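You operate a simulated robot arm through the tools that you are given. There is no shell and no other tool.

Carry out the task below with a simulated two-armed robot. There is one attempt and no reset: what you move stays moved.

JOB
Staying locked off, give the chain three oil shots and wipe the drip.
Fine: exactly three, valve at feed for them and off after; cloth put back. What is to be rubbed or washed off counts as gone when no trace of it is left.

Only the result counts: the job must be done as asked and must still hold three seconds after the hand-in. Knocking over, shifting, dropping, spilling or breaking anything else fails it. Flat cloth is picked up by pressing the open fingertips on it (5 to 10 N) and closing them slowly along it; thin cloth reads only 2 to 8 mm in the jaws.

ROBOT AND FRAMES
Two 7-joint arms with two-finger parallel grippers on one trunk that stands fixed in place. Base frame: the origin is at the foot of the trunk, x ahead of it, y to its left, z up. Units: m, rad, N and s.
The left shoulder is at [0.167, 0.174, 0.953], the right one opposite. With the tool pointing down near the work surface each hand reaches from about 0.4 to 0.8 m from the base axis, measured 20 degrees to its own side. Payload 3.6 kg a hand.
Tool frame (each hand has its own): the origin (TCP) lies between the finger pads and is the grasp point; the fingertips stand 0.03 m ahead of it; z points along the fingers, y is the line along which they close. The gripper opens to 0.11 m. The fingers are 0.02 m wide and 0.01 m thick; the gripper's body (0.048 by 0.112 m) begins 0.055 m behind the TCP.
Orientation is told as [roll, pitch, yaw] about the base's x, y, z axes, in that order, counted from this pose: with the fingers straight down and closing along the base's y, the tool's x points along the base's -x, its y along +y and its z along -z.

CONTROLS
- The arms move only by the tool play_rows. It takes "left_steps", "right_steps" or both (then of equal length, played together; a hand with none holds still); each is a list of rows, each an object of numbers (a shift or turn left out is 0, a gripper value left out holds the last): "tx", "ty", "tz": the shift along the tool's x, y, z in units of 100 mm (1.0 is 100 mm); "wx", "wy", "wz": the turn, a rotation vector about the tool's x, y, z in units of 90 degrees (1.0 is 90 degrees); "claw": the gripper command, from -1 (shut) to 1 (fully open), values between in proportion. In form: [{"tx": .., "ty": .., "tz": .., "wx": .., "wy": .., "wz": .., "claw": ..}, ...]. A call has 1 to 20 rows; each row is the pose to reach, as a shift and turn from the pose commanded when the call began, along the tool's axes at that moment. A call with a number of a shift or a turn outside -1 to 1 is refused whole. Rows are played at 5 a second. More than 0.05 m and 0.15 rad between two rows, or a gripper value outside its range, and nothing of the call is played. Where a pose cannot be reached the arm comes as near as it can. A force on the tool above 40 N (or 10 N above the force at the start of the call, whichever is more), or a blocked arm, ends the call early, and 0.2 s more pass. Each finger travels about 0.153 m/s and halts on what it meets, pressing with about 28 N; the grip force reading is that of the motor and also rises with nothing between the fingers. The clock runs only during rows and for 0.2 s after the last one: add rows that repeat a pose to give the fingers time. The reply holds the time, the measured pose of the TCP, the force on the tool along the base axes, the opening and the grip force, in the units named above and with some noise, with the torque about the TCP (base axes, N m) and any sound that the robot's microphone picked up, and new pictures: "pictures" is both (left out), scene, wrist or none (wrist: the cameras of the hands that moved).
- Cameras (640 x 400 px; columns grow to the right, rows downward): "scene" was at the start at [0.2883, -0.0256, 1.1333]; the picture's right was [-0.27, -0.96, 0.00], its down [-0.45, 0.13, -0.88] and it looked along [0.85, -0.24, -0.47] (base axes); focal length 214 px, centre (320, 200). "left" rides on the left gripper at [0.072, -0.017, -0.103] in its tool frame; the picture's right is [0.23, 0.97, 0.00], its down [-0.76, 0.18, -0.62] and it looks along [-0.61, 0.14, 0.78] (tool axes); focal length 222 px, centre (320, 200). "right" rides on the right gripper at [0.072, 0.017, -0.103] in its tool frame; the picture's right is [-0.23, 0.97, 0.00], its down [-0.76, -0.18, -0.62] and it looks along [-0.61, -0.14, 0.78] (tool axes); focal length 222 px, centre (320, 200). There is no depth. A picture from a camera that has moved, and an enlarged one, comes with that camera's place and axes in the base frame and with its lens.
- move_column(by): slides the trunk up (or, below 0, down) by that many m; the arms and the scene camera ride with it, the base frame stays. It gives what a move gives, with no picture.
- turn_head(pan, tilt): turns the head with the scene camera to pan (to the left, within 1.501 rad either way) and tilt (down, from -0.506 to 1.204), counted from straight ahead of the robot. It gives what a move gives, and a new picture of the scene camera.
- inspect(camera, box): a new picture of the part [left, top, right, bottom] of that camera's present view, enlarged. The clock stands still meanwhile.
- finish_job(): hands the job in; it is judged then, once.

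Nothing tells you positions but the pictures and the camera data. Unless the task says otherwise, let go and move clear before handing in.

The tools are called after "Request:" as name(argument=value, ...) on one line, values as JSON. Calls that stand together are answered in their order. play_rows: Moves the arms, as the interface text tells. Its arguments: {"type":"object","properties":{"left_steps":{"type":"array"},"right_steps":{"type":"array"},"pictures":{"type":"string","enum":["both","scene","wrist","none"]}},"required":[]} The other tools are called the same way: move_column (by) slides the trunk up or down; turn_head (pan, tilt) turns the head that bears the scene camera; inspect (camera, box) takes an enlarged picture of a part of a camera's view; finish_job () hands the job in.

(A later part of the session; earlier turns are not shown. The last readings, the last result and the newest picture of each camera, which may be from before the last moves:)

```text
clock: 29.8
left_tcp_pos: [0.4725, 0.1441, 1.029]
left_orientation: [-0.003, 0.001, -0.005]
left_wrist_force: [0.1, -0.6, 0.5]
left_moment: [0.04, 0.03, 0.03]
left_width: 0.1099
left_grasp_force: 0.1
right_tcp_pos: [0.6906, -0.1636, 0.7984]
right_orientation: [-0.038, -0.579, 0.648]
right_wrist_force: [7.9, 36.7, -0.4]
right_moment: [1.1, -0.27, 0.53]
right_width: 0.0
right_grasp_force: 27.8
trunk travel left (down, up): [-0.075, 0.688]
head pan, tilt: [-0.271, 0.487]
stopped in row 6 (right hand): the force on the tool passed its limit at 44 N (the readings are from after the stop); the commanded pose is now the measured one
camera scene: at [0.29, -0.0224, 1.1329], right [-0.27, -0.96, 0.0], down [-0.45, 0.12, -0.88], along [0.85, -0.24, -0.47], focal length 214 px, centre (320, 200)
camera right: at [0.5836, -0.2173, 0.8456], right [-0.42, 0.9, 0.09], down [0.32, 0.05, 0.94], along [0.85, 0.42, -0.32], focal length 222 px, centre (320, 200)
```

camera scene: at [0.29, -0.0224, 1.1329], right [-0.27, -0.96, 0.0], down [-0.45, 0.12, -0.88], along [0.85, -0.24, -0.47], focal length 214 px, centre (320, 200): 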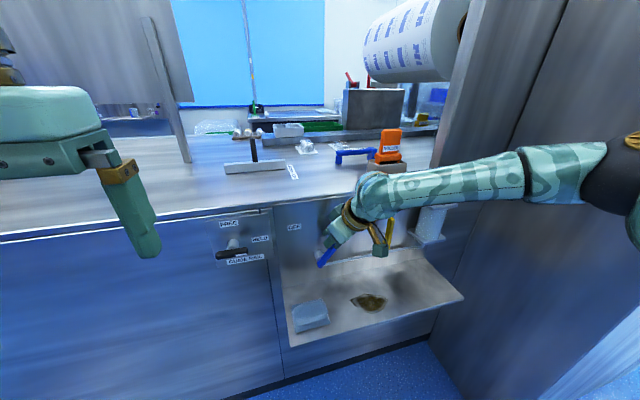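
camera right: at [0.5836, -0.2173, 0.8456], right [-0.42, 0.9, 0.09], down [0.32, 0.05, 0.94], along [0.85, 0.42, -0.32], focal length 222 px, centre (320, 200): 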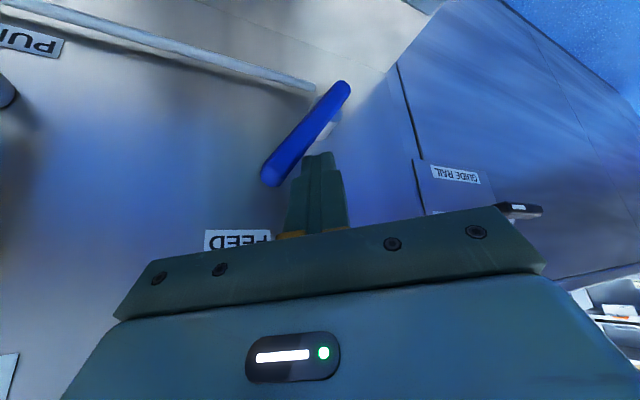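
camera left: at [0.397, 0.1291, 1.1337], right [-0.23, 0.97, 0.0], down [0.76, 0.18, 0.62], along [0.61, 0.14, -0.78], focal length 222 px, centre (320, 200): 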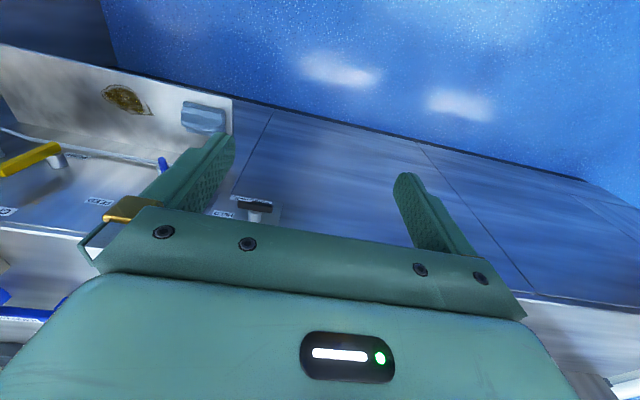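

The lever now points to FEED and the force rose sharply, so it seems to be at its stop. Backing off to check.

Request:
play_rows(right_steps=[{"tx": -0.1, "ty": 0.16, "tz": 0.055}, {"tx": -0.1, "ty": 0.16, "tz": -0.2}, {"tx": -0.1, "ty": 0.16, "tz": -0.45}, {"tx": -0.1, "ty": 0.16, "tz": -0.7}, {"tx": -0.1, "ty": 0.16, "tz": -0.95}, {"tx": -0.1, "ty": 0.16, "tz": -0.95}], pictures="both")

```text
clock: 31.2
left_tcp_pos: [0.4713, 0.1428, 1.0296]
left_orientation: [0.0, -0.001, -0.004]
left_wrist_force: [0.1, -0.5, -0.5]
left_moment: [0.01, -0.01, 0.04]
left_width: 0.1098
left_grasp_force: 0.1
right_tcp_pos: [0.6434, -0.1781, 0.8803]
right_orientation: [-0.046, -0.573, 0.645]
right_wrist_force: [-0.7, 0.3, 0.5]
right_moment: [0.01, 0.0, 0.01]
right_width: 0.0
right_grasp_force: 28.2
trunk travel left (down, up): [-0.075, 0.688]
head pan, tilt: [-0.271, 0.487]
camera scene: at [0.2886, -0.0254, 1.1331], right [-0.27, -0.96, 0.0], down [-0.45, 0.13, -0.88], along [0.85, -0.24, -0.47], focal length 214 px, centre (320, 200)
camera right: at [0.5366, -0.2316, 0.9286], right [-0.41, 0.91, 0.08], down [0.33, 0.06, 0.94], along [0.85, 0.42, -0.32], focal length 222 px, centre (320, 200)
```

scene: 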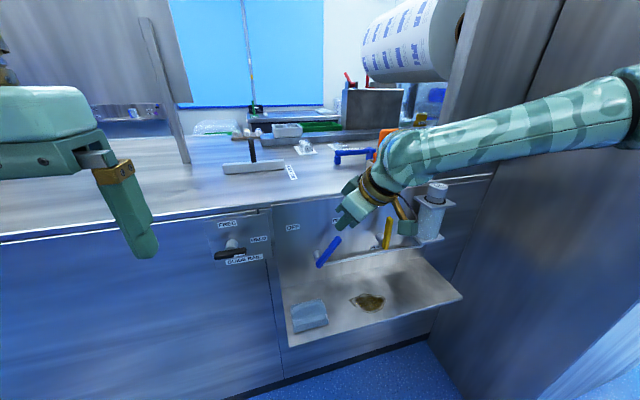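
right: 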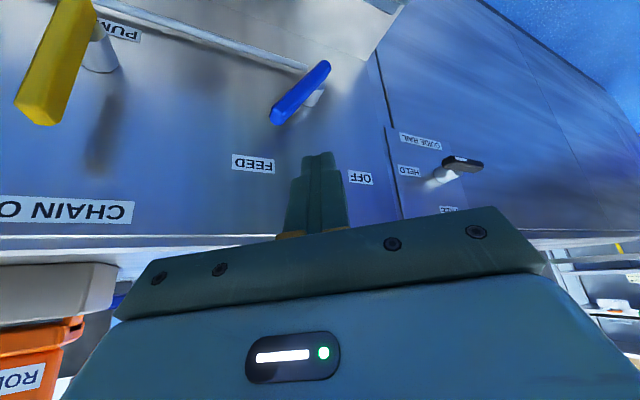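

The blue lever now stands at FEED (about 33° right, mirroring its OFF angle). Next I'll look closely at the pump lever to see how it pivots.

Request:
inspect(camera="right", box=[0, 0, 160, 140])

Request:
play_rows(right_steps=[{"wx": 0.06, "wz": 0.07, "ty": -0.2}, {"wx": 0.12, "wz": 0.14, "ty": -0.4, "tz": -0.1}, {"wx": 0.15, "wz": 0.21, "ty": -0.6, "tz": -0.2}, {"wx": 0.2, "wz": 0.28, "ty": -0.8, "tz": -0.3}, {"wx": 0.22, "wz": 0.34, "ty": -1.0, "tz": -0.4}, {"wx": 0.22, "wz": 0.34, "ty": -1.0, "tz": -0.4}], pictures="both")

```text
2.86 times, centred on (80, 70) of right
camera zoom: at [0.5366, -0.2316, 0.9286], right [-0.41, 0.91, 0.08], down [0.33, 0.06, 0.94], along [0.85, 0.42, -0.32], focal length 635 px, centre (1006, 571)
```

zoom: 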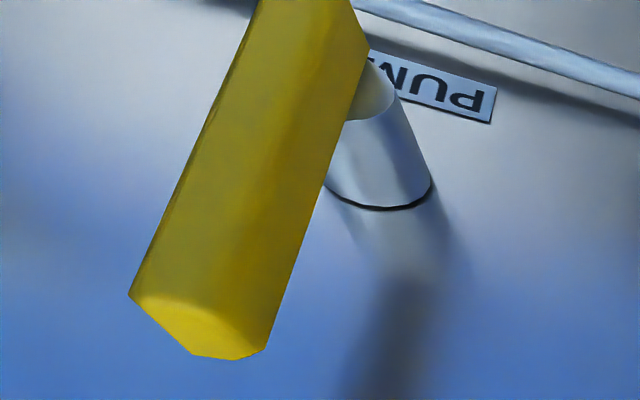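

```text
clock: 32.6
left_tcp_pos: [0.4707, 0.143, 1.0299]
left_orientation: [-0.001, 0.0, -0.004]
left_wrist_force: [-0.1, -0.2, -1.1]
left_moment: [-0.02, 0.01, 0.01]
left_width: 0.11
left_grasp_force: 0.1
right_tcp_pos: [0.6825, -0.2726, 0.9198]
right_orientation: [-0.041, -0.599, 0.003]
right_wrist_force: [-0.2, 0.8, -0.3]
right_moment: [0.02, 0.01, -0.04]
right_width: 0.0
right_grasp_force: 27.7
trunk travel left (down, up): [-0.075, 0.688]
head pan, tilt: [-0.271, 0.487]
camera scene: at [0.2884, -0.0254, 1.1332], right [-0.27, -0.96, 0.0], down [-0.45, 0.13, -0.88], along [0.85, -0.24, -0.47], focal length 214 px, centre (320, 200)
camera right: at [0.5634, -0.252, 0.9652], right [0.21, 0.97, 0.1], down [0.27, -0.15, 0.95], along [0.94, -0.17, -0.3], focal length 222 px, centre (320, 200)
```

scene: 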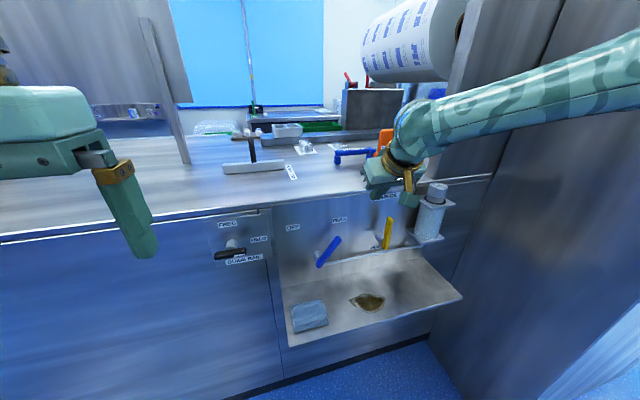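
right: 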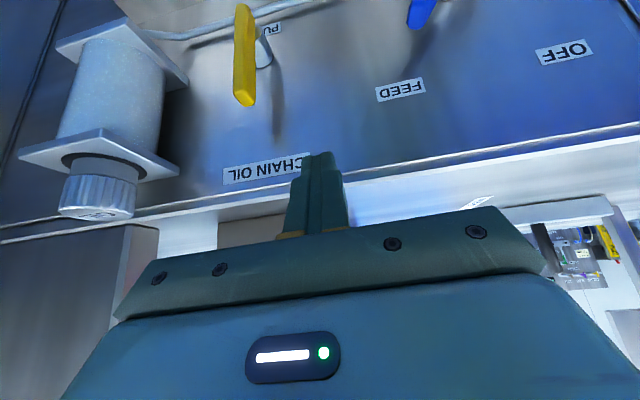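

The pump lever is rigid on a round stub like the valve. I'll straddle it loosely with the open right fingers near its top, then test gently which way it gives.

Request:
play_rows(right_steps=[{"ty": -0.2, "claw": 0.09}, {"ty": -0.4}, {"ty": -0.567}, {"ty": -0.567, "tx": 0.1, "tz": 0.2}, {"ty": -0.567, "tx": 0.2, "tz": 0.42}, {"ty": -0.567, "tx": 0.2, "tz": 0.42}], pictures="both")

```text
clock: 34.0
left_tcp_pos: [0.4697, 0.1425, 1.0294]
left_orientation: [0.0, 0.001, -0.003]
left_wrist_force: [-0.3, -0.3, 0.4]
left_moment: [0.01, -0.01, 0.0]
left_width: 0.1099
left_grasp_force: 0.1
right_tcp_pos: [0.6883, -0.3296, 0.8732]
right_orientation: [-0.041, -0.598, 0.005]
right_wrist_force: [0.2, 0.7, -0.1]
right_moment: [-0.03, -0.01, -0.01]
right_width: 0.0598
right_grasp_force: 0.0
trunk travel left (down, up): [-0.075, 0.688]
head pan, tilt: [-0.271, 0.487]
camera scene: at [0.2883, -0.0255, 1.1333], right [-0.27, -0.96, 0.0], down [-0.45, 0.13, -0.88], along [0.85, -0.24, -0.47], focal length 214 px, centre (320, 200)
camera right: at [0.5706, -0.3103, 0.9184], right [0.2, 0.97, 0.1], down [0.28, -0.15, 0.95], along [0.94, -0.17, -0.3], focal length 222 px, centre (320, 200)
```

scene: 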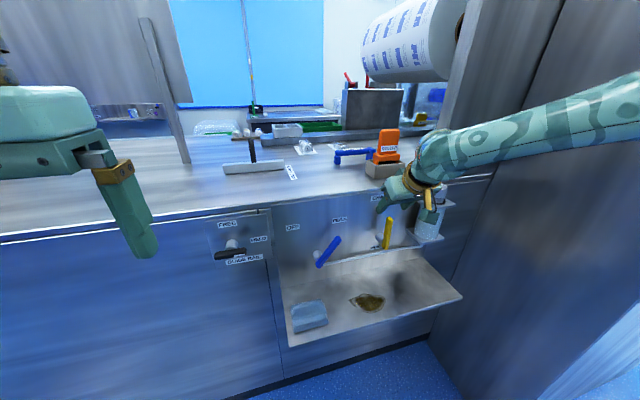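
right: 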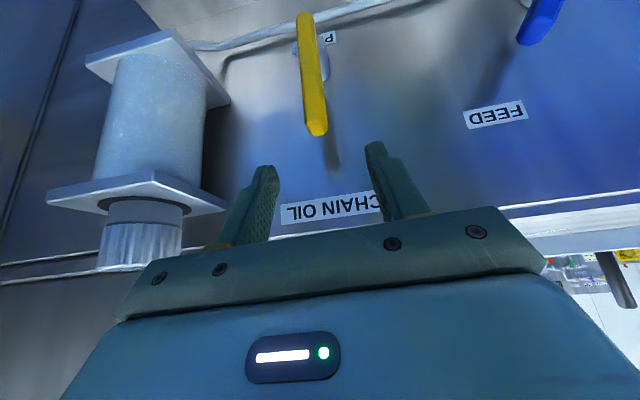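

Centred on the lever. Descending so that the fingers straddle it.

Request:
play_rows(right_steps=[{"tx": 0.07, "tz": 0.17, "ty": 0.01}, {"tx": 0.15, "tz": 0.33, "ty": 0.02}, {"tx": 0.22, "tz": 0.5, "ty": 0.02}, {"tx": 0.22, "tz": 0.5, "ty": 0.02}], pictures="both")

```text
clock: 35.0
left_tcp_pos: [0.4707, 0.143, 1.0308]
left_orientation: [0.001, 0.001, -0.003]
left_wrist_force: [-0.3, 0.1, -0.4]
left_moment: [0.0, 0.02, -0.03]
left_width: 0.1099
left_grasp_force: 0.1
right_tcp_pos: [0.6996, -0.3288, 0.8193]
right_orientation: [-0.04, -0.599, 0.004]
right_wrist_force: [-0.7, -0.7, 0.3]
right_moment: [0.02, 0.0, -0.03]
right_width: 0.0599
right_grasp_force: 0.0
trunk travel left (down, up): [-0.075, 0.688]
head pan, tilt: [-0.271, 0.487]
camera scene: at [0.2883, -0.0255, 1.1333], right [-0.27, -0.96, 0.0], down [-0.45, 0.13, -0.88], along [0.85, -0.24, -0.47], focal length 214 px, centre (320, 200)
camera right: at [0.5804, -0.309, 0.8651], right [0.21, 0.97, 0.1], down [0.27, -0.15, 0.95], along [0.94, -0.17, -0.3], focal length 222 px, centre (320, 200)
```

scene: 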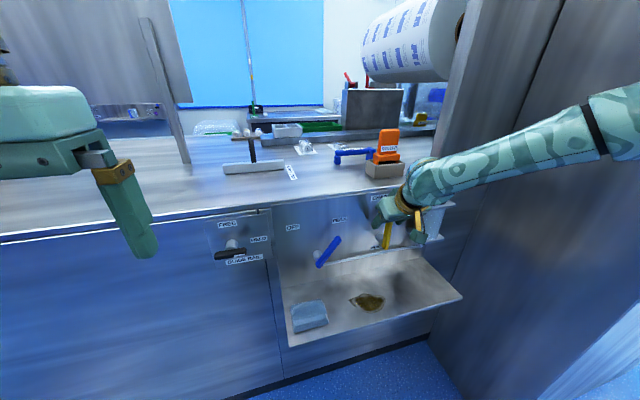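
right: 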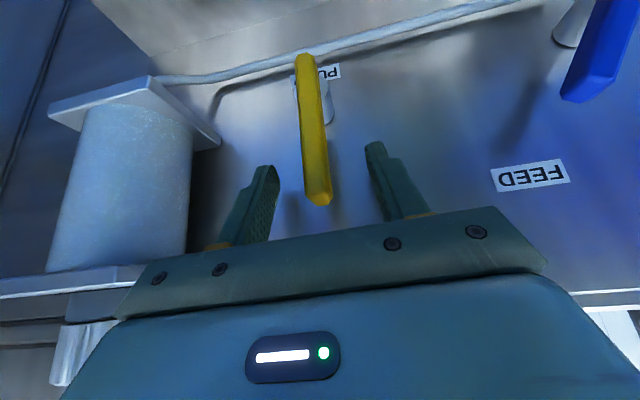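

The fingers straddle the lever. I'll nudge it left a few millimetres and watch the force.

Request:
play_rows(right_steps=[{"ty": 0.1}, {"ty": 0.2}, {"ty": 0.25}, {"ty": 0.3}, {"ty": 0.3}], pictures="wrist")

```text
clock: 36.2
left_tcp_pos: [0.47, 0.1419, 1.03]
left_orientation: [0.003, -0.001, -0.005]
left_wrist_force: [-1.0, 0.8, -0.1]
left_moment: [0.0, 0.0, -0.03]
left_width: 0.1101
left_grasp_force: 0.1
right_tcp_pos: [0.6994, -0.3012, 0.8197]
right_orientation: [-0.041, -0.6, 0.005]
right_wrist_force: [0.5, -18.6, 3.4]
right_moment: [0.05, 0.02, 0.22]
right_width: 0.069
right_grasp_force: 9.5
trunk travel left (down, up): [-0.075, 0.688]
head pan, tilt: [-0.271, 0.487]
camera right: at [0.5815, -0.2814, 0.8645], right [0.21, 0.97, 0.1], down [0.27, -0.15, 0.95], along [0.94, -0.17, -0.3], focal length 222 px, centre (320, 200)
```

right: 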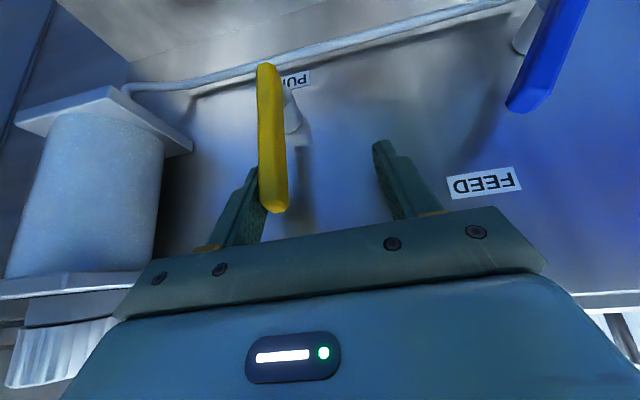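

No motion to the left at 18 N. Re-centring and nudging right.

Request:
play_rows(right_steps=[{"ty": -0.1}, {"ty": -0.2}, {"ty": -0.3}, {"ty": -0.4}, {"ty": -0.5}, {"ty": -0.55}, {"ty": -0.58}, {"ty": -0.58}], pictures="wrist")

```text
clock: 38.0
left_tcp_pos: [0.4708, 0.1426, 1.0305]
left_orientation: [-0.001, 0.001, -0.003]
left_wrist_force: [-0.1, 0.1, 0.1]
left_moment: [-0.01, -0.02, 0.04]
left_width: 0.1099
left_grasp_force: 0.0
right_tcp_pos: [0.6989, -0.359, 0.8222]
right_orientation: [-0.041, -0.597, 0.003]
right_wrist_force: [0.0, 0.7, 0.4]
right_moment: [-0.03, -0.01, -0.03]
right_width: 0.0605
right_grasp_force: 0.6
trunk travel left (down, up): [-0.075, 0.688]
head pan, tilt: [-0.271, 0.487]
camera right: at [0.5808, -0.3381, 0.867], right [0.21, 0.97, 0.1], down [0.28, -0.15, 0.95], along [0.94, -0.17, -0.3], focal length 222 px, centre (320, 200)
```

right: 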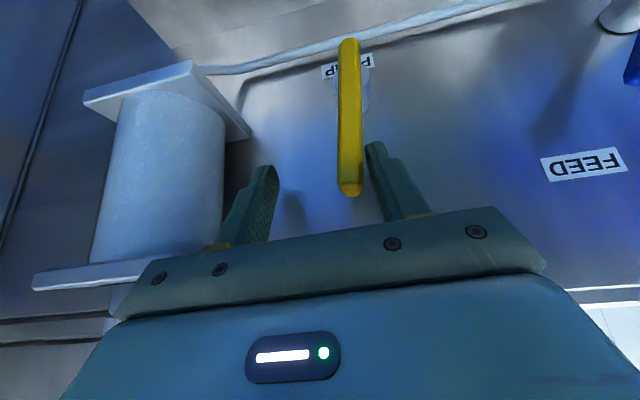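

Request:
play_rows(right_steps=[{"ty": -0.05}, {"ty": -0.1}, {"ty": -0.13}, {"ty": -0.13}], pictures="wrist")

```text
clock: 39.0
left_tcp_pos: [0.4701, 0.1424, 1.0296]
left_orientation: [0.0, -0.001, -0.002]
left_wrist_force: [0.1, -0.3, 0.0]
left_moment: [-0.01, 0.0, 0.04]
left_width: 0.1103
left_grasp_force: 0.1
right_tcp_pos: [0.699, -0.37, 0.8219]
right_orientation: [-0.041, -0.598, 0.004]
right_wrist_force: [-0.4, 0.4, -0.2]
right_moment: [0.01, 0.02, 0.03]
right_width: 0.0603
right_grasp_force: 0.1
trunk travel left (down, up): [-0.075, 0.688]
head pan, tilt: [-0.271, 0.487]
camera right: at [0.5806, -0.3504, 0.8671], right [0.21, 0.97, 0.1], down [0.28, -0.15, 0.95], along [0.94, -0.17, -0.3], focal length 222 px, centre (320, 200)
```

right: 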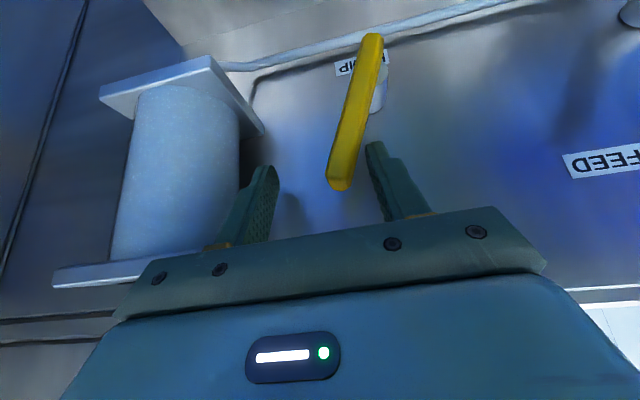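

The lever turns freely to the right and now leans about 17°. I'll hold still to see whether it springs back.

Request:
play_rows(right_steps=[{"ty": 0.05}, {"ty": 0.1}, {"ty": 0.1}, {"ty": 0.1}, {"ty": 0.1}], pictures="wrist")

```text
clock: 40.2
left_tcp_pos: [0.4695, 0.1432, 1.0301]
left_orientation: [0.0, -0.002, -0.004]
left_wrist_force: [1.1, 0.7, 0.1]
left_moment: [-0.03, 0.02, 0.04]
left_width: 0.1101
left_grasp_force: 0.2
right_tcp_pos: [0.699, -0.3609, 0.8221]
right_orientation: [-0.04, -0.597, 0.005]
right_wrist_force: [0.1, 0.3, -0.1]
right_moment: [0.02, 0.01, 0.0]
right_width: 0.0601
right_grasp_force: 0.0
trunk travel left (down, up): [-0.075, 0.688]
head pan, tilt: [-0.271, 0.487]
camera right: at [0.5806, -0.3412, 0.8672], right [0.2, 0.97, 0.1], down [0.28, -0.15, 0.95], along [0.94, -0.17, -0.3], focal length 222 px, centre (320, 200)
```

right: 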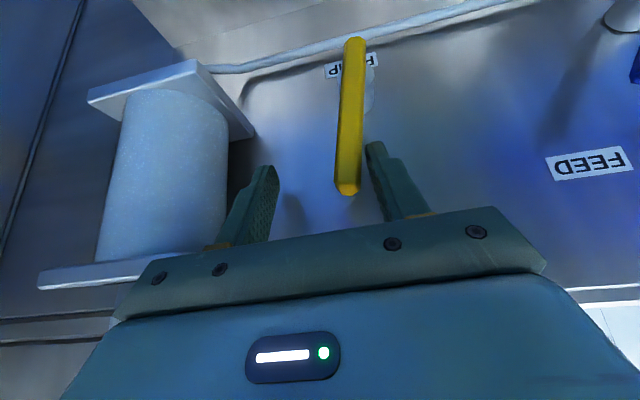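

The lever is spring-returned and turns to the right. I'll lift off, close the fingers and yaw slightly right, so one solid finger can push it to its stop without nearing the oil bottle.

Request:
play_rows(right_steps=[{"ty": 0.15}, {"ty": 0.3}, {"ty": 0.3, "tz": -0.2}, {"ty": 0.3, "tz": -0.4}, {"ty": 0.3, "tz": -0.6}, {"ty": 0.4, "tz": -0.7, "wx": 0.036, "wz": 0.053, "claw": -1}, {"ty": 0.5, "tz": -0.7, "wx": 0.072, "wz": 0.106}, {"ty": 0.6, "tz": -0.7, "wx": 0.108, "wz": 0.159}, {"ty": 0.7, "tz": -0.7, "wx": 0.144, "wz": 0.212}, {"ty": 0.8, "tz": -0.7, "wx": 0.18, "wz": 0.263}, {"ty": 0.8, "tz": -0.7, "wx": 0.18, "wz": 0.263}], pictures="both")

```text
clock: 42.6
left_tcp_pos: [0.4707, 0.1429, 1.0293]
left_orientation: [-0.002, 0.0, -0.003]
left_wrist_force: [0.7, -0.7, 0.2]
left_moment: [-0.01, 0.02, 0.04]
left_width: 0.11
left_grasp_force: 0.1
right_tcp_pos: [0.6605, -0.2778, 0.8766]
right_orientation: [-0.037, -0.613, -0.499]
right_wrist_force: [-0.8, -0.3, -0.4]
right_moment: [-0.01, -0.02, 0.02]
right_width: 0.0
right_grasp_force: 28.2
trunk travel left (down, up): [-0.075, 0.688]
head pan, tilt: [-0.271, 0.487]
camera scene: at [0.2883, -0.0255, 1.1333], right [-0.27, -0.96, 0.0], down [-0.45, 0.13, -0.88], along [0.85, -0.24, -0.47], focal length 214 px, centre (320, 200)
camera right: at [0.5658, -0.2038, 0.9208], right [0.65, 0.76, 0.1], down [0.15, -0.26, 0.95], along [0.75, -0.6, -0.28], focal length 222 px, centre (320, 200)
```

scene: 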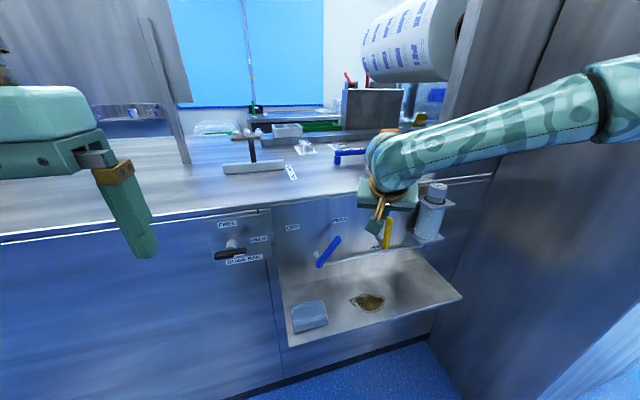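
right: 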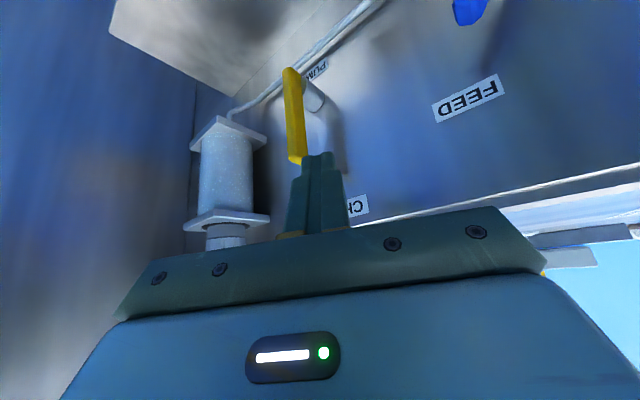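

Request:
play_rows(right_steps=[{"tx": 0.04, "ty": 0.05, "tz": 0.25}, {"tx": 0.09, "ty": 0.1, "tz": 0.5}, {"tx": 0.14, "ty": 0.13, "tz": 0.75}, {"tx": 0.18, "ty": 0.156, "tz": 0.93}, {"tx": 0.18, "ty": 0.156, "tz": 0.93}], pictures="both")

```text
clock: 43.8
left_tcp_pos: [0.4707, 0.1417, 1.0296]
left_orientation: [-0.001, 0.0, -0.004]
left_wrist_force: [0.2, -0.3, -0.2]
left_moment: [-0.03, -0.02, 0.01]
left_width: 0.1102
left_grasp_force: 0.1
right_tcp_pos: [0.7016, -0.2855, 0.7909]
right_orientation: [-0.037, -0.614, -0.498]
right_wrist_force: [-0.8, 0.0, 0.0]
right_moment: [-0.02, -0.01, 0.03]
right_width: 0.0
right_grasp_force: 27.6
trunk travel left (down, up): [-0.075, 0.688]
head pan, tilt: [-0.271, 0.487]
camera scene: at [0.2883, -0.0254, 1.1333], right [-0.27, -0.96, 0.0], down [-0.45, 0.13, -0.88], along [0.85, -0.24, -0.47], focal length 214 px, centre (320, 200)
camera right: at [0.6057, -0.2118, 0.8333], right [0.65, 0.76, 0.1], down [0.15, -0.26, 0.95], along [0.75, -0.6, -0.28], focal length 222 px, centre (320, 200)
```

scene: 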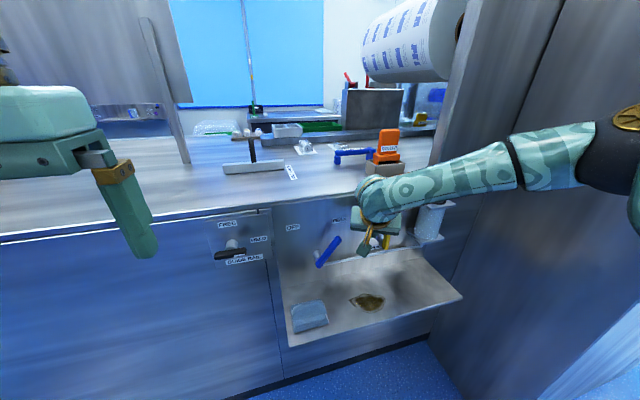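
right: 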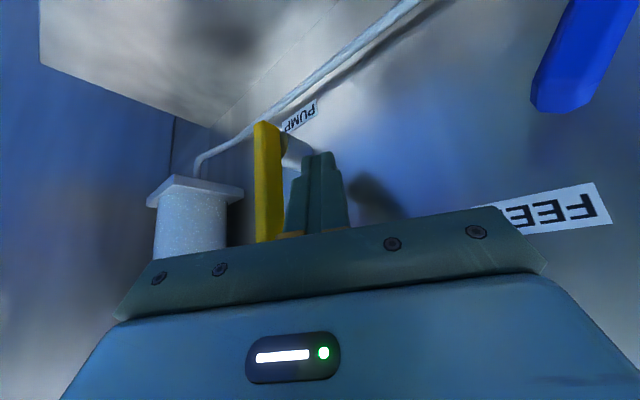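

Pushing the pump lever right, slowly, to find its stop.

Request:
play_rows(right_steps=[{"tx": -0.039, "ty": -0.087, "tz": 0.031}, {"tx": -0.078, "ty": -0.174, "tz": 0.061}, {"tx": -0.117, "ty": -0.26, "tz": 0.092}, {"tx": -0.157, "ty": -0.347, "tz": 0.123}, {"tx": -0.196, "ty": -0.434, "tz": 0.154}, {"tx": -0.196, "ty": -0.434, "tz": 0.154}], pictures="both")

```text
clock: 45.2
left_tcp_pos: [0.469, 0.1448, 1.0299]
left_orientation: [-0.003, 0.001, -0.003]
left_wrist_force: [0.5, -0.8, -0.1]
left_moment: [-0.01, 0.06, 0.0]
left_width: 0.1096
left_grasp_force: 0.0
right_tcp_pos: [0.7015, -0.3318, 0.792]
right_orientation: [-0.034, -0.613, -0.498]
right_wrist_force: [1.5, 26.7, 2.8]
right_moment: [0.74, -0.02, 0.12]
right_width: 0.0
right_grasp_force: 28.1
trunk travel left (down, up): [-0.075, 0.688]
head pan, tilt: [-0.271, 0.487]
camera scene: at [0.2883, -0.0219, 1.1334], right [-0.27, -0.96, 0.0], down [-0.45, 0.12, -0.88], along [0.85, -0.24, -0.47], focal length 214 px, centre (320, 200)
camera right: at [0.606, -0.2579, 0.8348], right [0.64, 0.76, 0.11], down [0.15, -0.26, 0.95], along [0.75, -0.6, -0.29], focal length 222 px, centre (320, 200)
```

scene: 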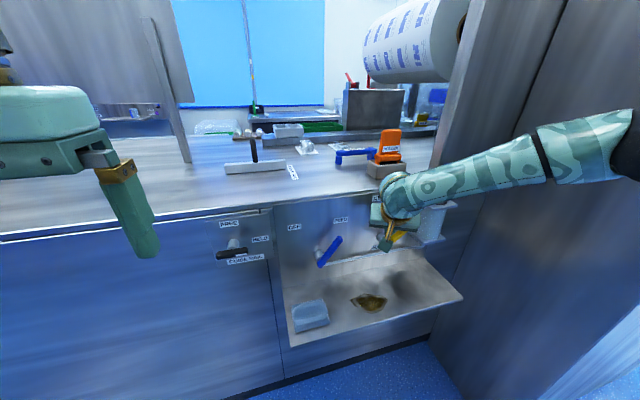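
right: 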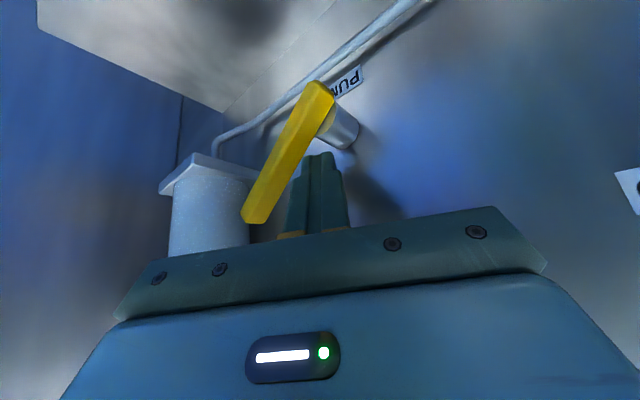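

The lever leans about 45° and the force jumped to 27 N, so this is the stop. I'll press 3 mm more to be sure, then release fully: that is shot one.

Request:
play_rows(right_steps=[{"tx": -0.01, "ty": -0.022, "tz": 0.008}, {"tx": -0.01, "ty": -0.022, "tz": 0.008}], pictures="none")

Request:
play_rows(right_steps=[{"tx": 0.039, "ty": 0.087, "tz": -0.031}, {"tx": 0.078, "ty": 0.174, "tz": -0.061}, {"tx": 0.117, "ty": 0.26, "tz": -0.092}, {"tx": 0.157, "ty": 0.347, "tz": -0.123}, {"tx": 0.206, "ty": 0.456, "tz": -0.16}, {"tx": 0.206, "ty": 0.456, "tz": -0.16}, {"tx": 0.206, "ty": 0.456, "tz": -0.16}], pictures="both")

```text
clock: 45.8
left_tcp_pos: [0.4698, 0.1462, 1.0296]
left_orientation: [-0.004, -0.001, -0.005]
left_wrist_force: [0.0, 0.4, 0.1]
left_moment: [-0.02, -0.02, -0.01]
left_width: 0.1101
left_grasp_force: 0.1
right_tcp_pos: [0.7023, -0.3335, 0.7926]
right_orientation: [-0.031, -0.617, -0.498]
right_wrist_force: [-2.3, 35.6, 5.0]
right_moment: [0.99, 0.01, 0.17]
right_width: 0.0001
right_grasp_force: 28.1
trunk travel left (down, up): [-0.075, 0.688]
head pan, tilt: [-0.271, 0.487]
```

```text
clock: 47.4
left_tcp_pos: [0.4701, 0.1425, 1.0294]
left_orientation: [-0.001, 0.001, -0.002]
left_wrist_force: [0.1, 0.2, 0.0]
left_moment: [0.01, -0.02, 0.03]
left_width: 0.1099
left_grasp_force: 0.0
right_tcp_pos: [0.7014, -0.2872, 0.7905]
right_orientation: [-0.037, -0.614, -0.498]
right_wrist_force: [0.3, 0.2, 0.1]
right_moment: [0.01, 0.0, 0.0]
right_width: 0.0
right_grasp_force: 28.5
trunk travel left (down, up): [-0.075, 0.688]
head pan, tilt: [-0.271, 0.487]
camera scene: at [0.2885, -0.0254, 1.1332], right [-0.27, -0.96, 0.0], down [-0.45, 0.13, -0.88], along [0.85, -0.24, -0.47], focal length 214 px, centre (320, 200)
camera right: at [0.6068, -0.2122, 0.8336], right [0.65, 0.76, 0.1], down [0.15, -0.26, 0.95], along [0.75, -0.6, -0.28], focal length 222 px, centre (320, 200)
```

scene: 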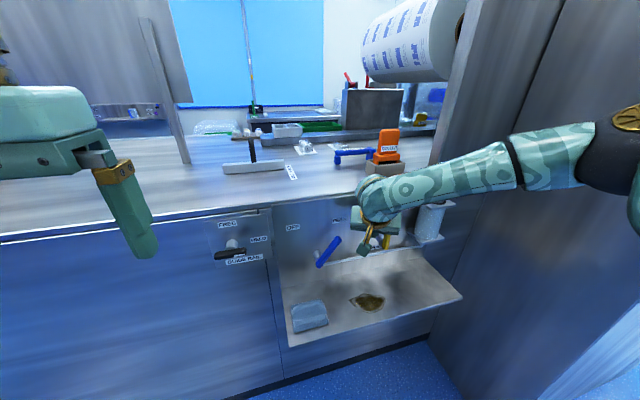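
right: 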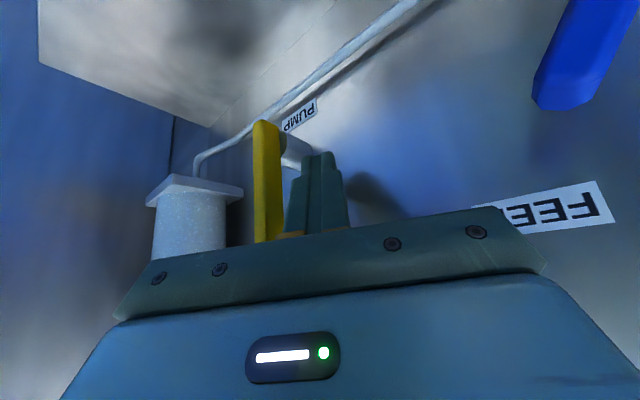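

Shot one is done and the lever is back upright. A quick check for any visible sign of the shot.

Request:
inspect(camera="scene", box=[270, 170, 470, 340])

```text
2.35 times, centred on (370, 255) of scene
camera zoom: at [0.2885, -0.0254, 1.1332], right [-0.27, -0.96, 0.0], down [-0.45, 0.13, -0.88], along [0.85, -0.24, -0.47], focal length 505 px, centre (202, 71)
```

zoom: 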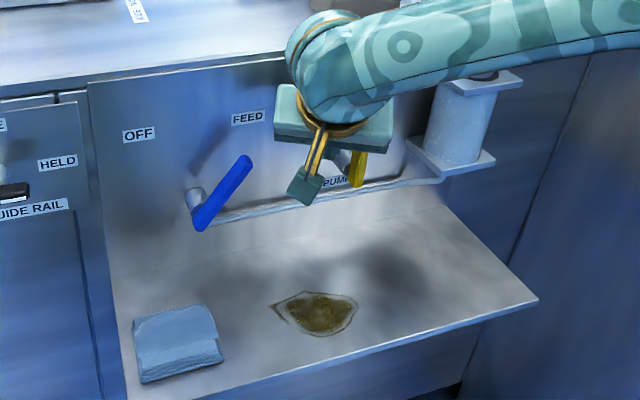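

No visible counter. Now the second stroke: same push, a pause at the stop, and a full release.

Request:
play_rows(right_steps=[{"tx": -0.039, "ty": -0.087, "tz": 0.031}, {"tx": -0.078, "ty": -0.174, "tz": 0.061}, {"tx": -0.117, "ty": -0.26, "tz": 0.092}, {"tx": -0.157, "ty": -0.347, "tz": 0.123}, {"tx": -0.2, "ty": -0.443, "tz": 0.157}, {"tx": -0.202, "ty": -0.448, "tz": 0.159}, {"tx": -0.202, "ty": -0.448, "tz": 0.159}], pictures="wrist")

Request:
play_rows(right_steps=[{"tx": 0.039, "ty": 0.087, "tz": -0.031}, {"tx": 0.078, "ty": 0.174, "tz": -0.061}, {"tx": 0.117, "ty": 0.26, "tz": -0.092}, {"tx": 0.157, "ty": 0.347, "tz": -0.123}, {"tx": 0.202, "ty": 0.448, "tz": -0.159}, {"tx": 0.202, "ty": 0.448, "tz": -0.159}, {"tx": 0.202, "ty": 0.448, "tz": -0.159}, {"tx": 0.202, "ty": 0.448, "tz": -0.159}], pictures="wrist")

```text
clock: 49.0
left_tcp_pos: [0.4702, 0.1457, 1.0303]
left_orientation: [-0.003, 0.0, -0.005]
left_wrist_force: [-0.5, -0.1, -0.5]
left_moment: [-0.03, -0.03, -0.01]
left_width: 0.11
left_grasp_force: 0.1
right_tcp_pos: [0.7013, -0.3332, 0.7933]
right_orientation: [-0.031, -0.614, -0.498]
right_wrist_force: [1.6, 34.6, 3.7]
right_moment: [0.95, -0.06, 0.18]
right_width: 0.0
right_grasp_force: 28.1
trunk travel left (down, up): [-0.075, 0.688]
head pan, tilt: [-0.271, 0.487]
camera right: at [0.6057, -0.2595, 0.8358], right [0.64, 0.76, 0.11], down [0.15, -0.26, 0.95], along [0.75, -0.6, -0.28], focal length 222 px, centre (320, 200)
```

right: 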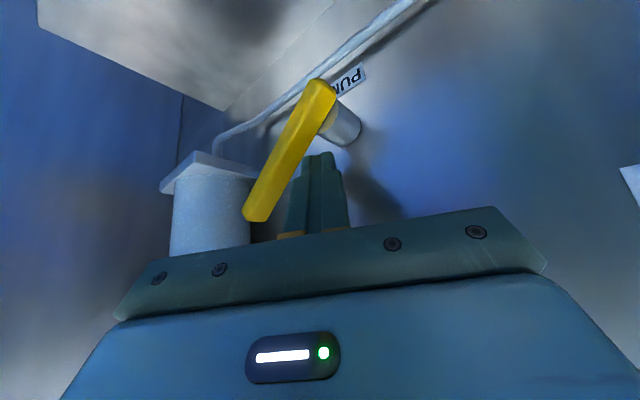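

```text
clock: 50.8
left_tcp_pos: [0.4706, 0.1419, 1.0297]
left_orientation: [0.001, 0.0, -0.003]
left_wrist_force: [0.4, 0.5, 0.1]
left_moment: [0.05, 0.05, -0.01]
left_width: 0.1101
left_grasp_force: 0.0
right_tcp_pos: [0.699, -0.2863, 0.7885]
right_orientation: [-0.037, -0.615, -0.499]
right_wrist_force: [0.0, -0.3, -0.3]
right_moment: [0.02, 0.04, 0.02]
right_width: 0.0
right_grasp_force: 28.0
trunk travel left (down, up): [-0.075, 0.688]
head pan, tilt: [-0.271, 0.487]
camera right: at [0.6054, -0.2114, 0.8328], right [0.65, 0.76, 0.1], down [0.15, -0.26, 0.95], along [0.75, -0.6, -0.28], focal length 222 px, centre (320, 200)
```

right: 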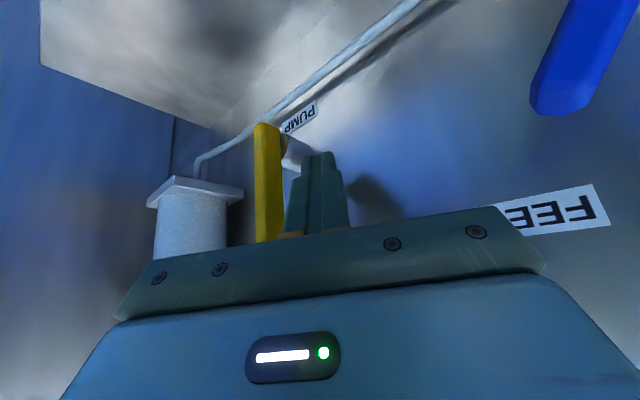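

Two strokes done, with the lever back upright each time. Now the third and last.

Request:
play_rows(right_steps=[{"tx": -0.039, "ty": -0.087, "tz": 0.031}, {"tx": -0.078, "ty": -0.174, "tz": 0.061}, {"tx": -0.117, "ty": -0.26, "tz": 0.092}, {"tx": -0.157, "ty": -0.347, "tz": 0.123}, {"tx": -0.2, "ty": -0.443, "tz": 0.157}, {"tx": -0.202, "ty": -0.448, "tz": 0.159}, {"tx": -0.202, "ty": -0.448, "tz": 0.159}], pictures="wrist")

Request:
play_rows(right_steps=[{"tx": 0.039, "ty": 0.087, "tz": -0.031}, {"tx": 0.078, "ty": 0.174, "tz": -0.061}, {"tx": 0.117, "ty": 0.26, "tz": -0.092}, {"tx": 0.157, "ty": 0.347, "tz": -0.123}, {"tx": 0.202, "ty": 0.448, "tz": -0.159}, {"tx": 0.202, "ty": 0.448, "tz": -0.159}, {"tx": 0.202, "ty": 0.448, "tz": -0.159}, {"tx": 0.202, "ty": 0.448, "tz": -0.159}], pictures="wrist")

```text
clock: 52.4
left_tcp_pos: [0.4703, 0.1449, 1.03]
left_orientation: [-0.004, 0.001, -0.002]
left_wrist_force: [0.2, -0.2, -0.3]
left_moment: [0.01, -0.05, 0.0]
left_width: 0.11
left_grasp_force: 0.0
right_tcp_pos: [0.7023, -0.3333, 0.7927]
right_orientation: [-0.031, -0.616, -0.497]
right_wrist_force: [0.7, 34.4, 3.3]
right_moment: [0.97, -0.05, 0.14]
right_width: 0.0
right_grasp_force: 27.3
trunk travel left (down, up): [-0.075, 0.688]
head pan, tilt: [-0.271, 0.487]
camera right: at [0.6062, -0.2594, 0.8357], right [0.64, 0.76, 0.11], down [0.15, -0.26, 0.95], along [0.75, -0.6, -0.28], focal length 222 px, centre (320, 200)
```

right: 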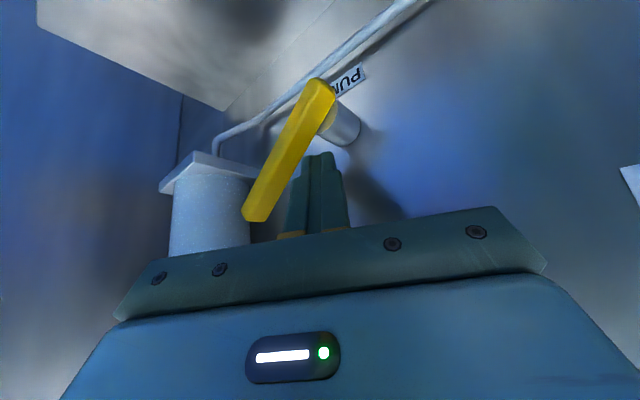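

```text
clock: 54.2
left_tcp_pos: [0.4698, 0.1416, 1.0311]
left_orientation: [0.001, 0.002, -0.004]
left_wrist_force: [-1.0, -0.4, 0.5]
left_moment: [0.0, -0.02, -0.01]
left_width: 0.1099
left_grasp_force: 0.1
right_tcp_pos: [0.701, -0.2866, 0.7881]
right_orientation: [-0.036, -0.615, -0.497]
right_wrist_force: [-0.9, 0.2, -1.0]
right_moment: [0.01, -0.03, 0.0]
right_width: 0.0
right_grasp_force: 27.8
trunk travel left (down, up): [-0.075, 0.688]
head pan, tilt: [-0.271, 0.487]
camera right: at [0.6056, -0.2121, 0.8322], right [0.65, 0.76, 0.1], down [0.15, -0.26, 0.95], along [0.75, -0.6, -0.28], focal length 222 px, centre (320, 200)
```

right: 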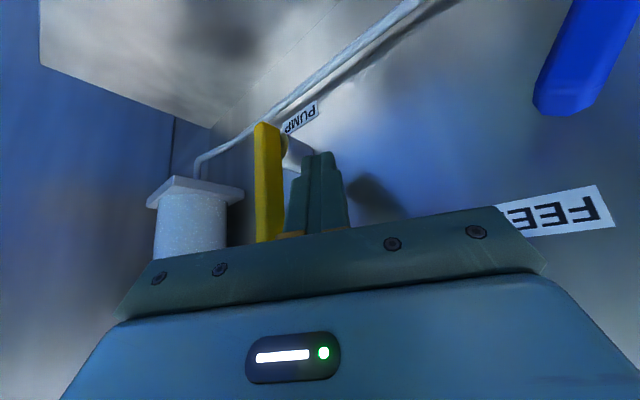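

All three shots are done. Now I'll retract, yaw the hand the other way, and go to the right side of the blue lever to push it back to OFF.

Request:
play_rows(right_steps=[{"tz": -0.2}, {"tz": -0.4}, {"tz": -0.6}, {"tz": -0.8}, {"tz": -1.0}, {"tz": -1.0}], pictures="none")

Request:
play_rows(right_steps=[{"wx": -0.045, "wz": -0.064}, {"wx": -0.09, "wz": -0.128}, {"wx": -0.135, "wz": -0.192}, {"wx": -0.18, "wz": -0.256}, {"wx": -0.225, "wz": -0.32}, {"wx": -0.27, "wz": -0.384}, {"wx": -0.315, "wz": -0.448}, {"wx": -0.36, "wy": -0.019, "wz": -0.515}, {"wx": -0.36, "wy": -0.019, "wz": -0.515}], pictures="both")

```text
clock: 55.6
left_tcp_pos: [0.4704, 0.142, 1.0297]
left_orientation: [0.001, -0.002, -0.002]
left_wrist_force: [0.3, 0.0, 0.1]
left_moment: [-0.01, -0.01, -0.03]
left_width: 0.1098
left_grasp_force: 0.1
right_tcp_pos: [0.6532, -0.2547, 0.8703]
right_orientation: [-0.039, -0.614, -0.497]
right_wrist_force: [0.2, -0.8, 0.4]
right_moment: [-0.02, -0.01, 0.01]
right_width: 0.0001
right_grasp_force: 27.7
trunk travel left (down, up): [-0.075, 0.688]
head pan, tilt: [-0.271, 0.487]
```

```text
clock: 57.6
left_tcp_pos: [0.4707, 0.1418, 1.0304]
left_orientation: [0.0, -0.001, -0.003]
left_wrist_force: [-0.4, 1.1, -0.2]
left_moment: [-0.02, 0.01, -0.02]
left_width: 0.1101
left_grasp_force: 0.1
right_tcp_pos: [0.6525, -0.2571, 0.8709]
right_orientation: [-0.041, -0.611, 0.493]
right_wrist_force: [0.1, 0.5, -0.4]
right_moment: [0.0, 0.01, 0.0]
right_width: 0.0001
right_grasp_force: 28.3
trunk travel left (down, up): [-0.075, 0.688]
head pan, tilt: [-0.271, 0.487]
camera scene: at [0.2884, -0.0254, 1.1333], right [-0.27, -0.96, 0.0], down [-0.45, 0.13, -0.88], along [0.85, -0.24, -0.47], focal length 214 px, centre (320, 200)
camera right: at [0.5372, -0.2933, 0.9151], right [-0.28, 0.96, 0.1], down [0.3, -0.01, 0.95], along [0.91, 0.29, -0.28], focal length 222 px, centre (320, 200)
```

scene: 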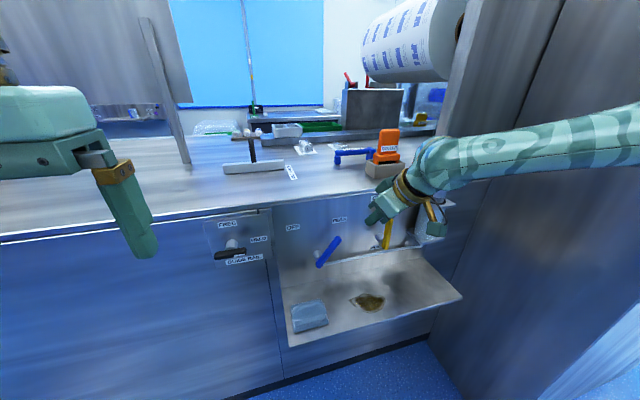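
right: 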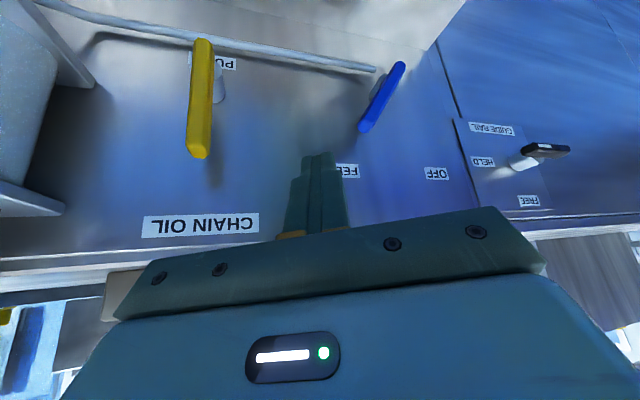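

Request:
play_rows(right_steps=[{"tx": 0.01, "ty": -0.01, "tz": 0.25}, {"tx": 0.03, "ty": -0.03, "tz": 0.5}, {"tx": 0.04, "ty": -0.04, "tz": 0.75}, {"tx": 0.054, "ty": -0.05, "tz": 0.92}, {"tx": 0.054, "ty": -0.05, "tz": 0.92}], pictures="wrist")

```text
clock: 58.8
left_tcp_pos: [0.4703, 0.1438, 1.0301]
left_orientation: [0.0, 0.0, -0.004]
left_wrist_force: [0.1, 0.7, 0.2]
left_moment: [-0.02, -0.03, 0.03]
left_width: 0.1097
left_grasp_force: 0.0
right_tcp_pos: [0.7004, -0.2402, 0.7924]
right_orientation: [-0.042, -0.614, 0.492]
right_wrist_force: [0.3, -0.8, 0.1]
right_moment: [-0.01, -0.01, 0.0]
right_width: 0.0
right_grasp_force: 27.8
trunk travel left (down, up): [-0.075, 0.688]
head pan, tilt: [-0.271, 0.487]
camera right: at [0.5846, -0.2787, 0.8357], right [-0.28, 0.96, 0.1], down [0.3, -0.01, 0.95], along [0.91, 0.29, -0.29], focal length 222 px, centre (320, 200)
```

right: 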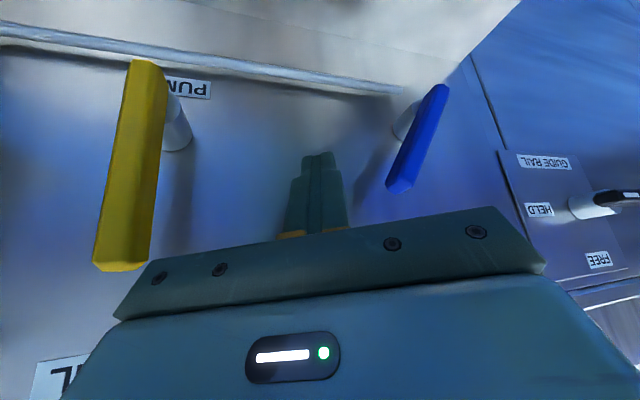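

Positioned right of the blue lever. Pushing left toward OFF.

Request:
play_rows(right_steps=[{"tx": -0.058, "ty": 0.134, "tz": 0.035}, {"tx": -0.116, "ty": 0.268, "tz": 0.07}, {"tx": -0.174, "ty": 0.401, "tz": 0.106}, {"tx": -0.232, "ty": 0.535, "tz": 0.141}, {"tx": -0.29, "ty": 0.669, "tz": 0.176}, {"tx": -0.348, "ty": 0.803, "tz": 0.21}, {"tx": -0.348, "ty": 0.803, "tz": 0.21}], pictures="both")

```text
clock: 60.4
left_tcp_pos: [0.4704, 0.1431, 1.0297]
left_orientation: [0.0, 0.001, -0.004]
left_wrist_force: [-0.4, 0.4, -0.8]
left_moment: [-0.01, -0.05, 0.02]
left_width: 0.1103
left_grasp_force: 0.0
right_tcp_pos: [0.6998, -0.1486, 0.792]
right_orientation: [-0.04, -0.614, 0.493]
right_wrist_force: [0.2, 0.5, -0.2]
right_moment: [0.01, -0.02, -0.05]
right_width: 0.0
right_grasp_force: 27.6
trunk travel left (down, up): [-0.075, 0.688]
head pan, tilt: [-0.271, 0.487]
camera scene: at [0.2883, -0.0253, 1.1333], right [-0.27, -0.96, 0.0], down [-0.45, 0.12, -0.88], along [0.85, -0.24, -0.47], focal length 214 px, centre (320, 200)
camera right: at [0.5835, -0.186, 0.8358], right [-0.28, 0.96, 0.1], down [0.3, -0.01, 0.95], along [0.91, 0.29, -0.29], focal length 222 px, centre (320, 200)
```

scene: 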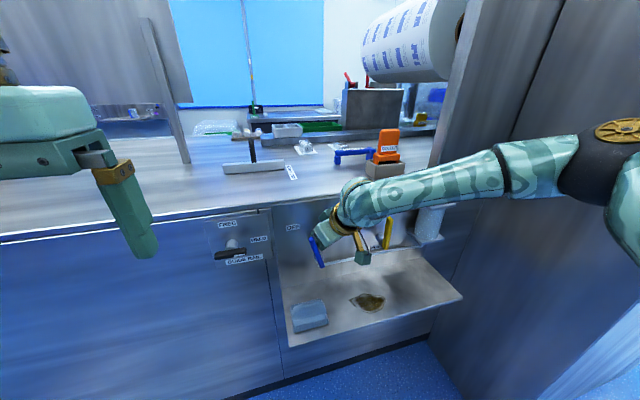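
right: 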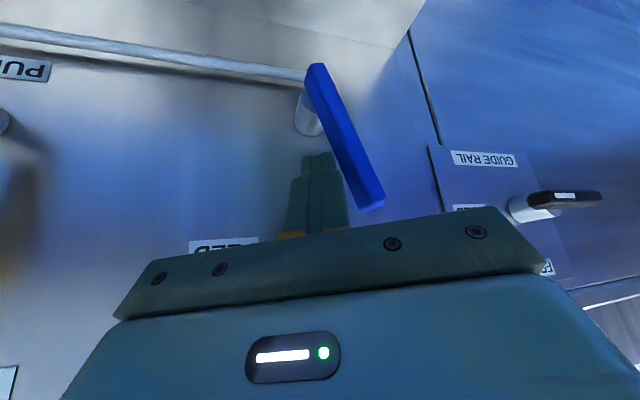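

Request:
play_rows(right_steps=[{"tx": -0.039, "ty": 0.089, "tz": 0.024}, {"tx": -0.077, "ty": 0.178, "tz": 0.047}, {"tx": -0.1, "ty": 0.232, "tz": 0.061}, {"tx": -0.116, "ty": 0.268, "tz": 0.07}, {"tx": -0.116, "ty": 0.268, "tz": 0.07}], pictures="wrist")

```text
clock: 61.4
left_tcp_pos: [0.4687, 0.1432, 1.0313]
left_orientation: [0.001, -0.004, 0.001]
left_wrist_force: [-0.2, 0.5, 0.4]
left_moment: [-0.03, 0.0, 0.03]
left_width: 0.11
left_grasp_force: 0.2
right_tcp_pos: [0.699, -0.1291, 0.7934]
right_orientation: [-0.064, -0.606, 0.494]
right_wrist_force: [-19.7, -34.8, 9.8]
right_moment: [-0.9, 0.51, -0.06]
right_width: 0.0001
right_grasp_force: 28.0
trunk travel left (down, up): [-0.075, 0.688]
head pan, tilt: [-0.271, 0.487]
stopped in row 5 (right hand): the force on the tool passed its limit at 43 N (the readings are from after the stop); the commanded pose is now the measured one
camera right: at [0.5837, -0.164, 0.8374], right [-0.27, 0.96, 0.08], down [0.3, 0.0, 0.95], along [0.92, 0.28, -0.29], focal length 222 px, centre (320, 200)
```

right: 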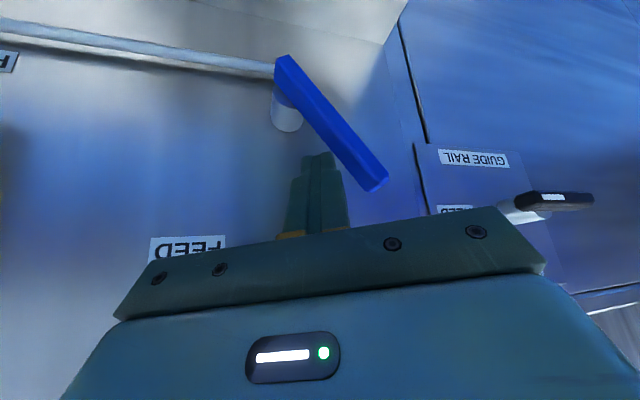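

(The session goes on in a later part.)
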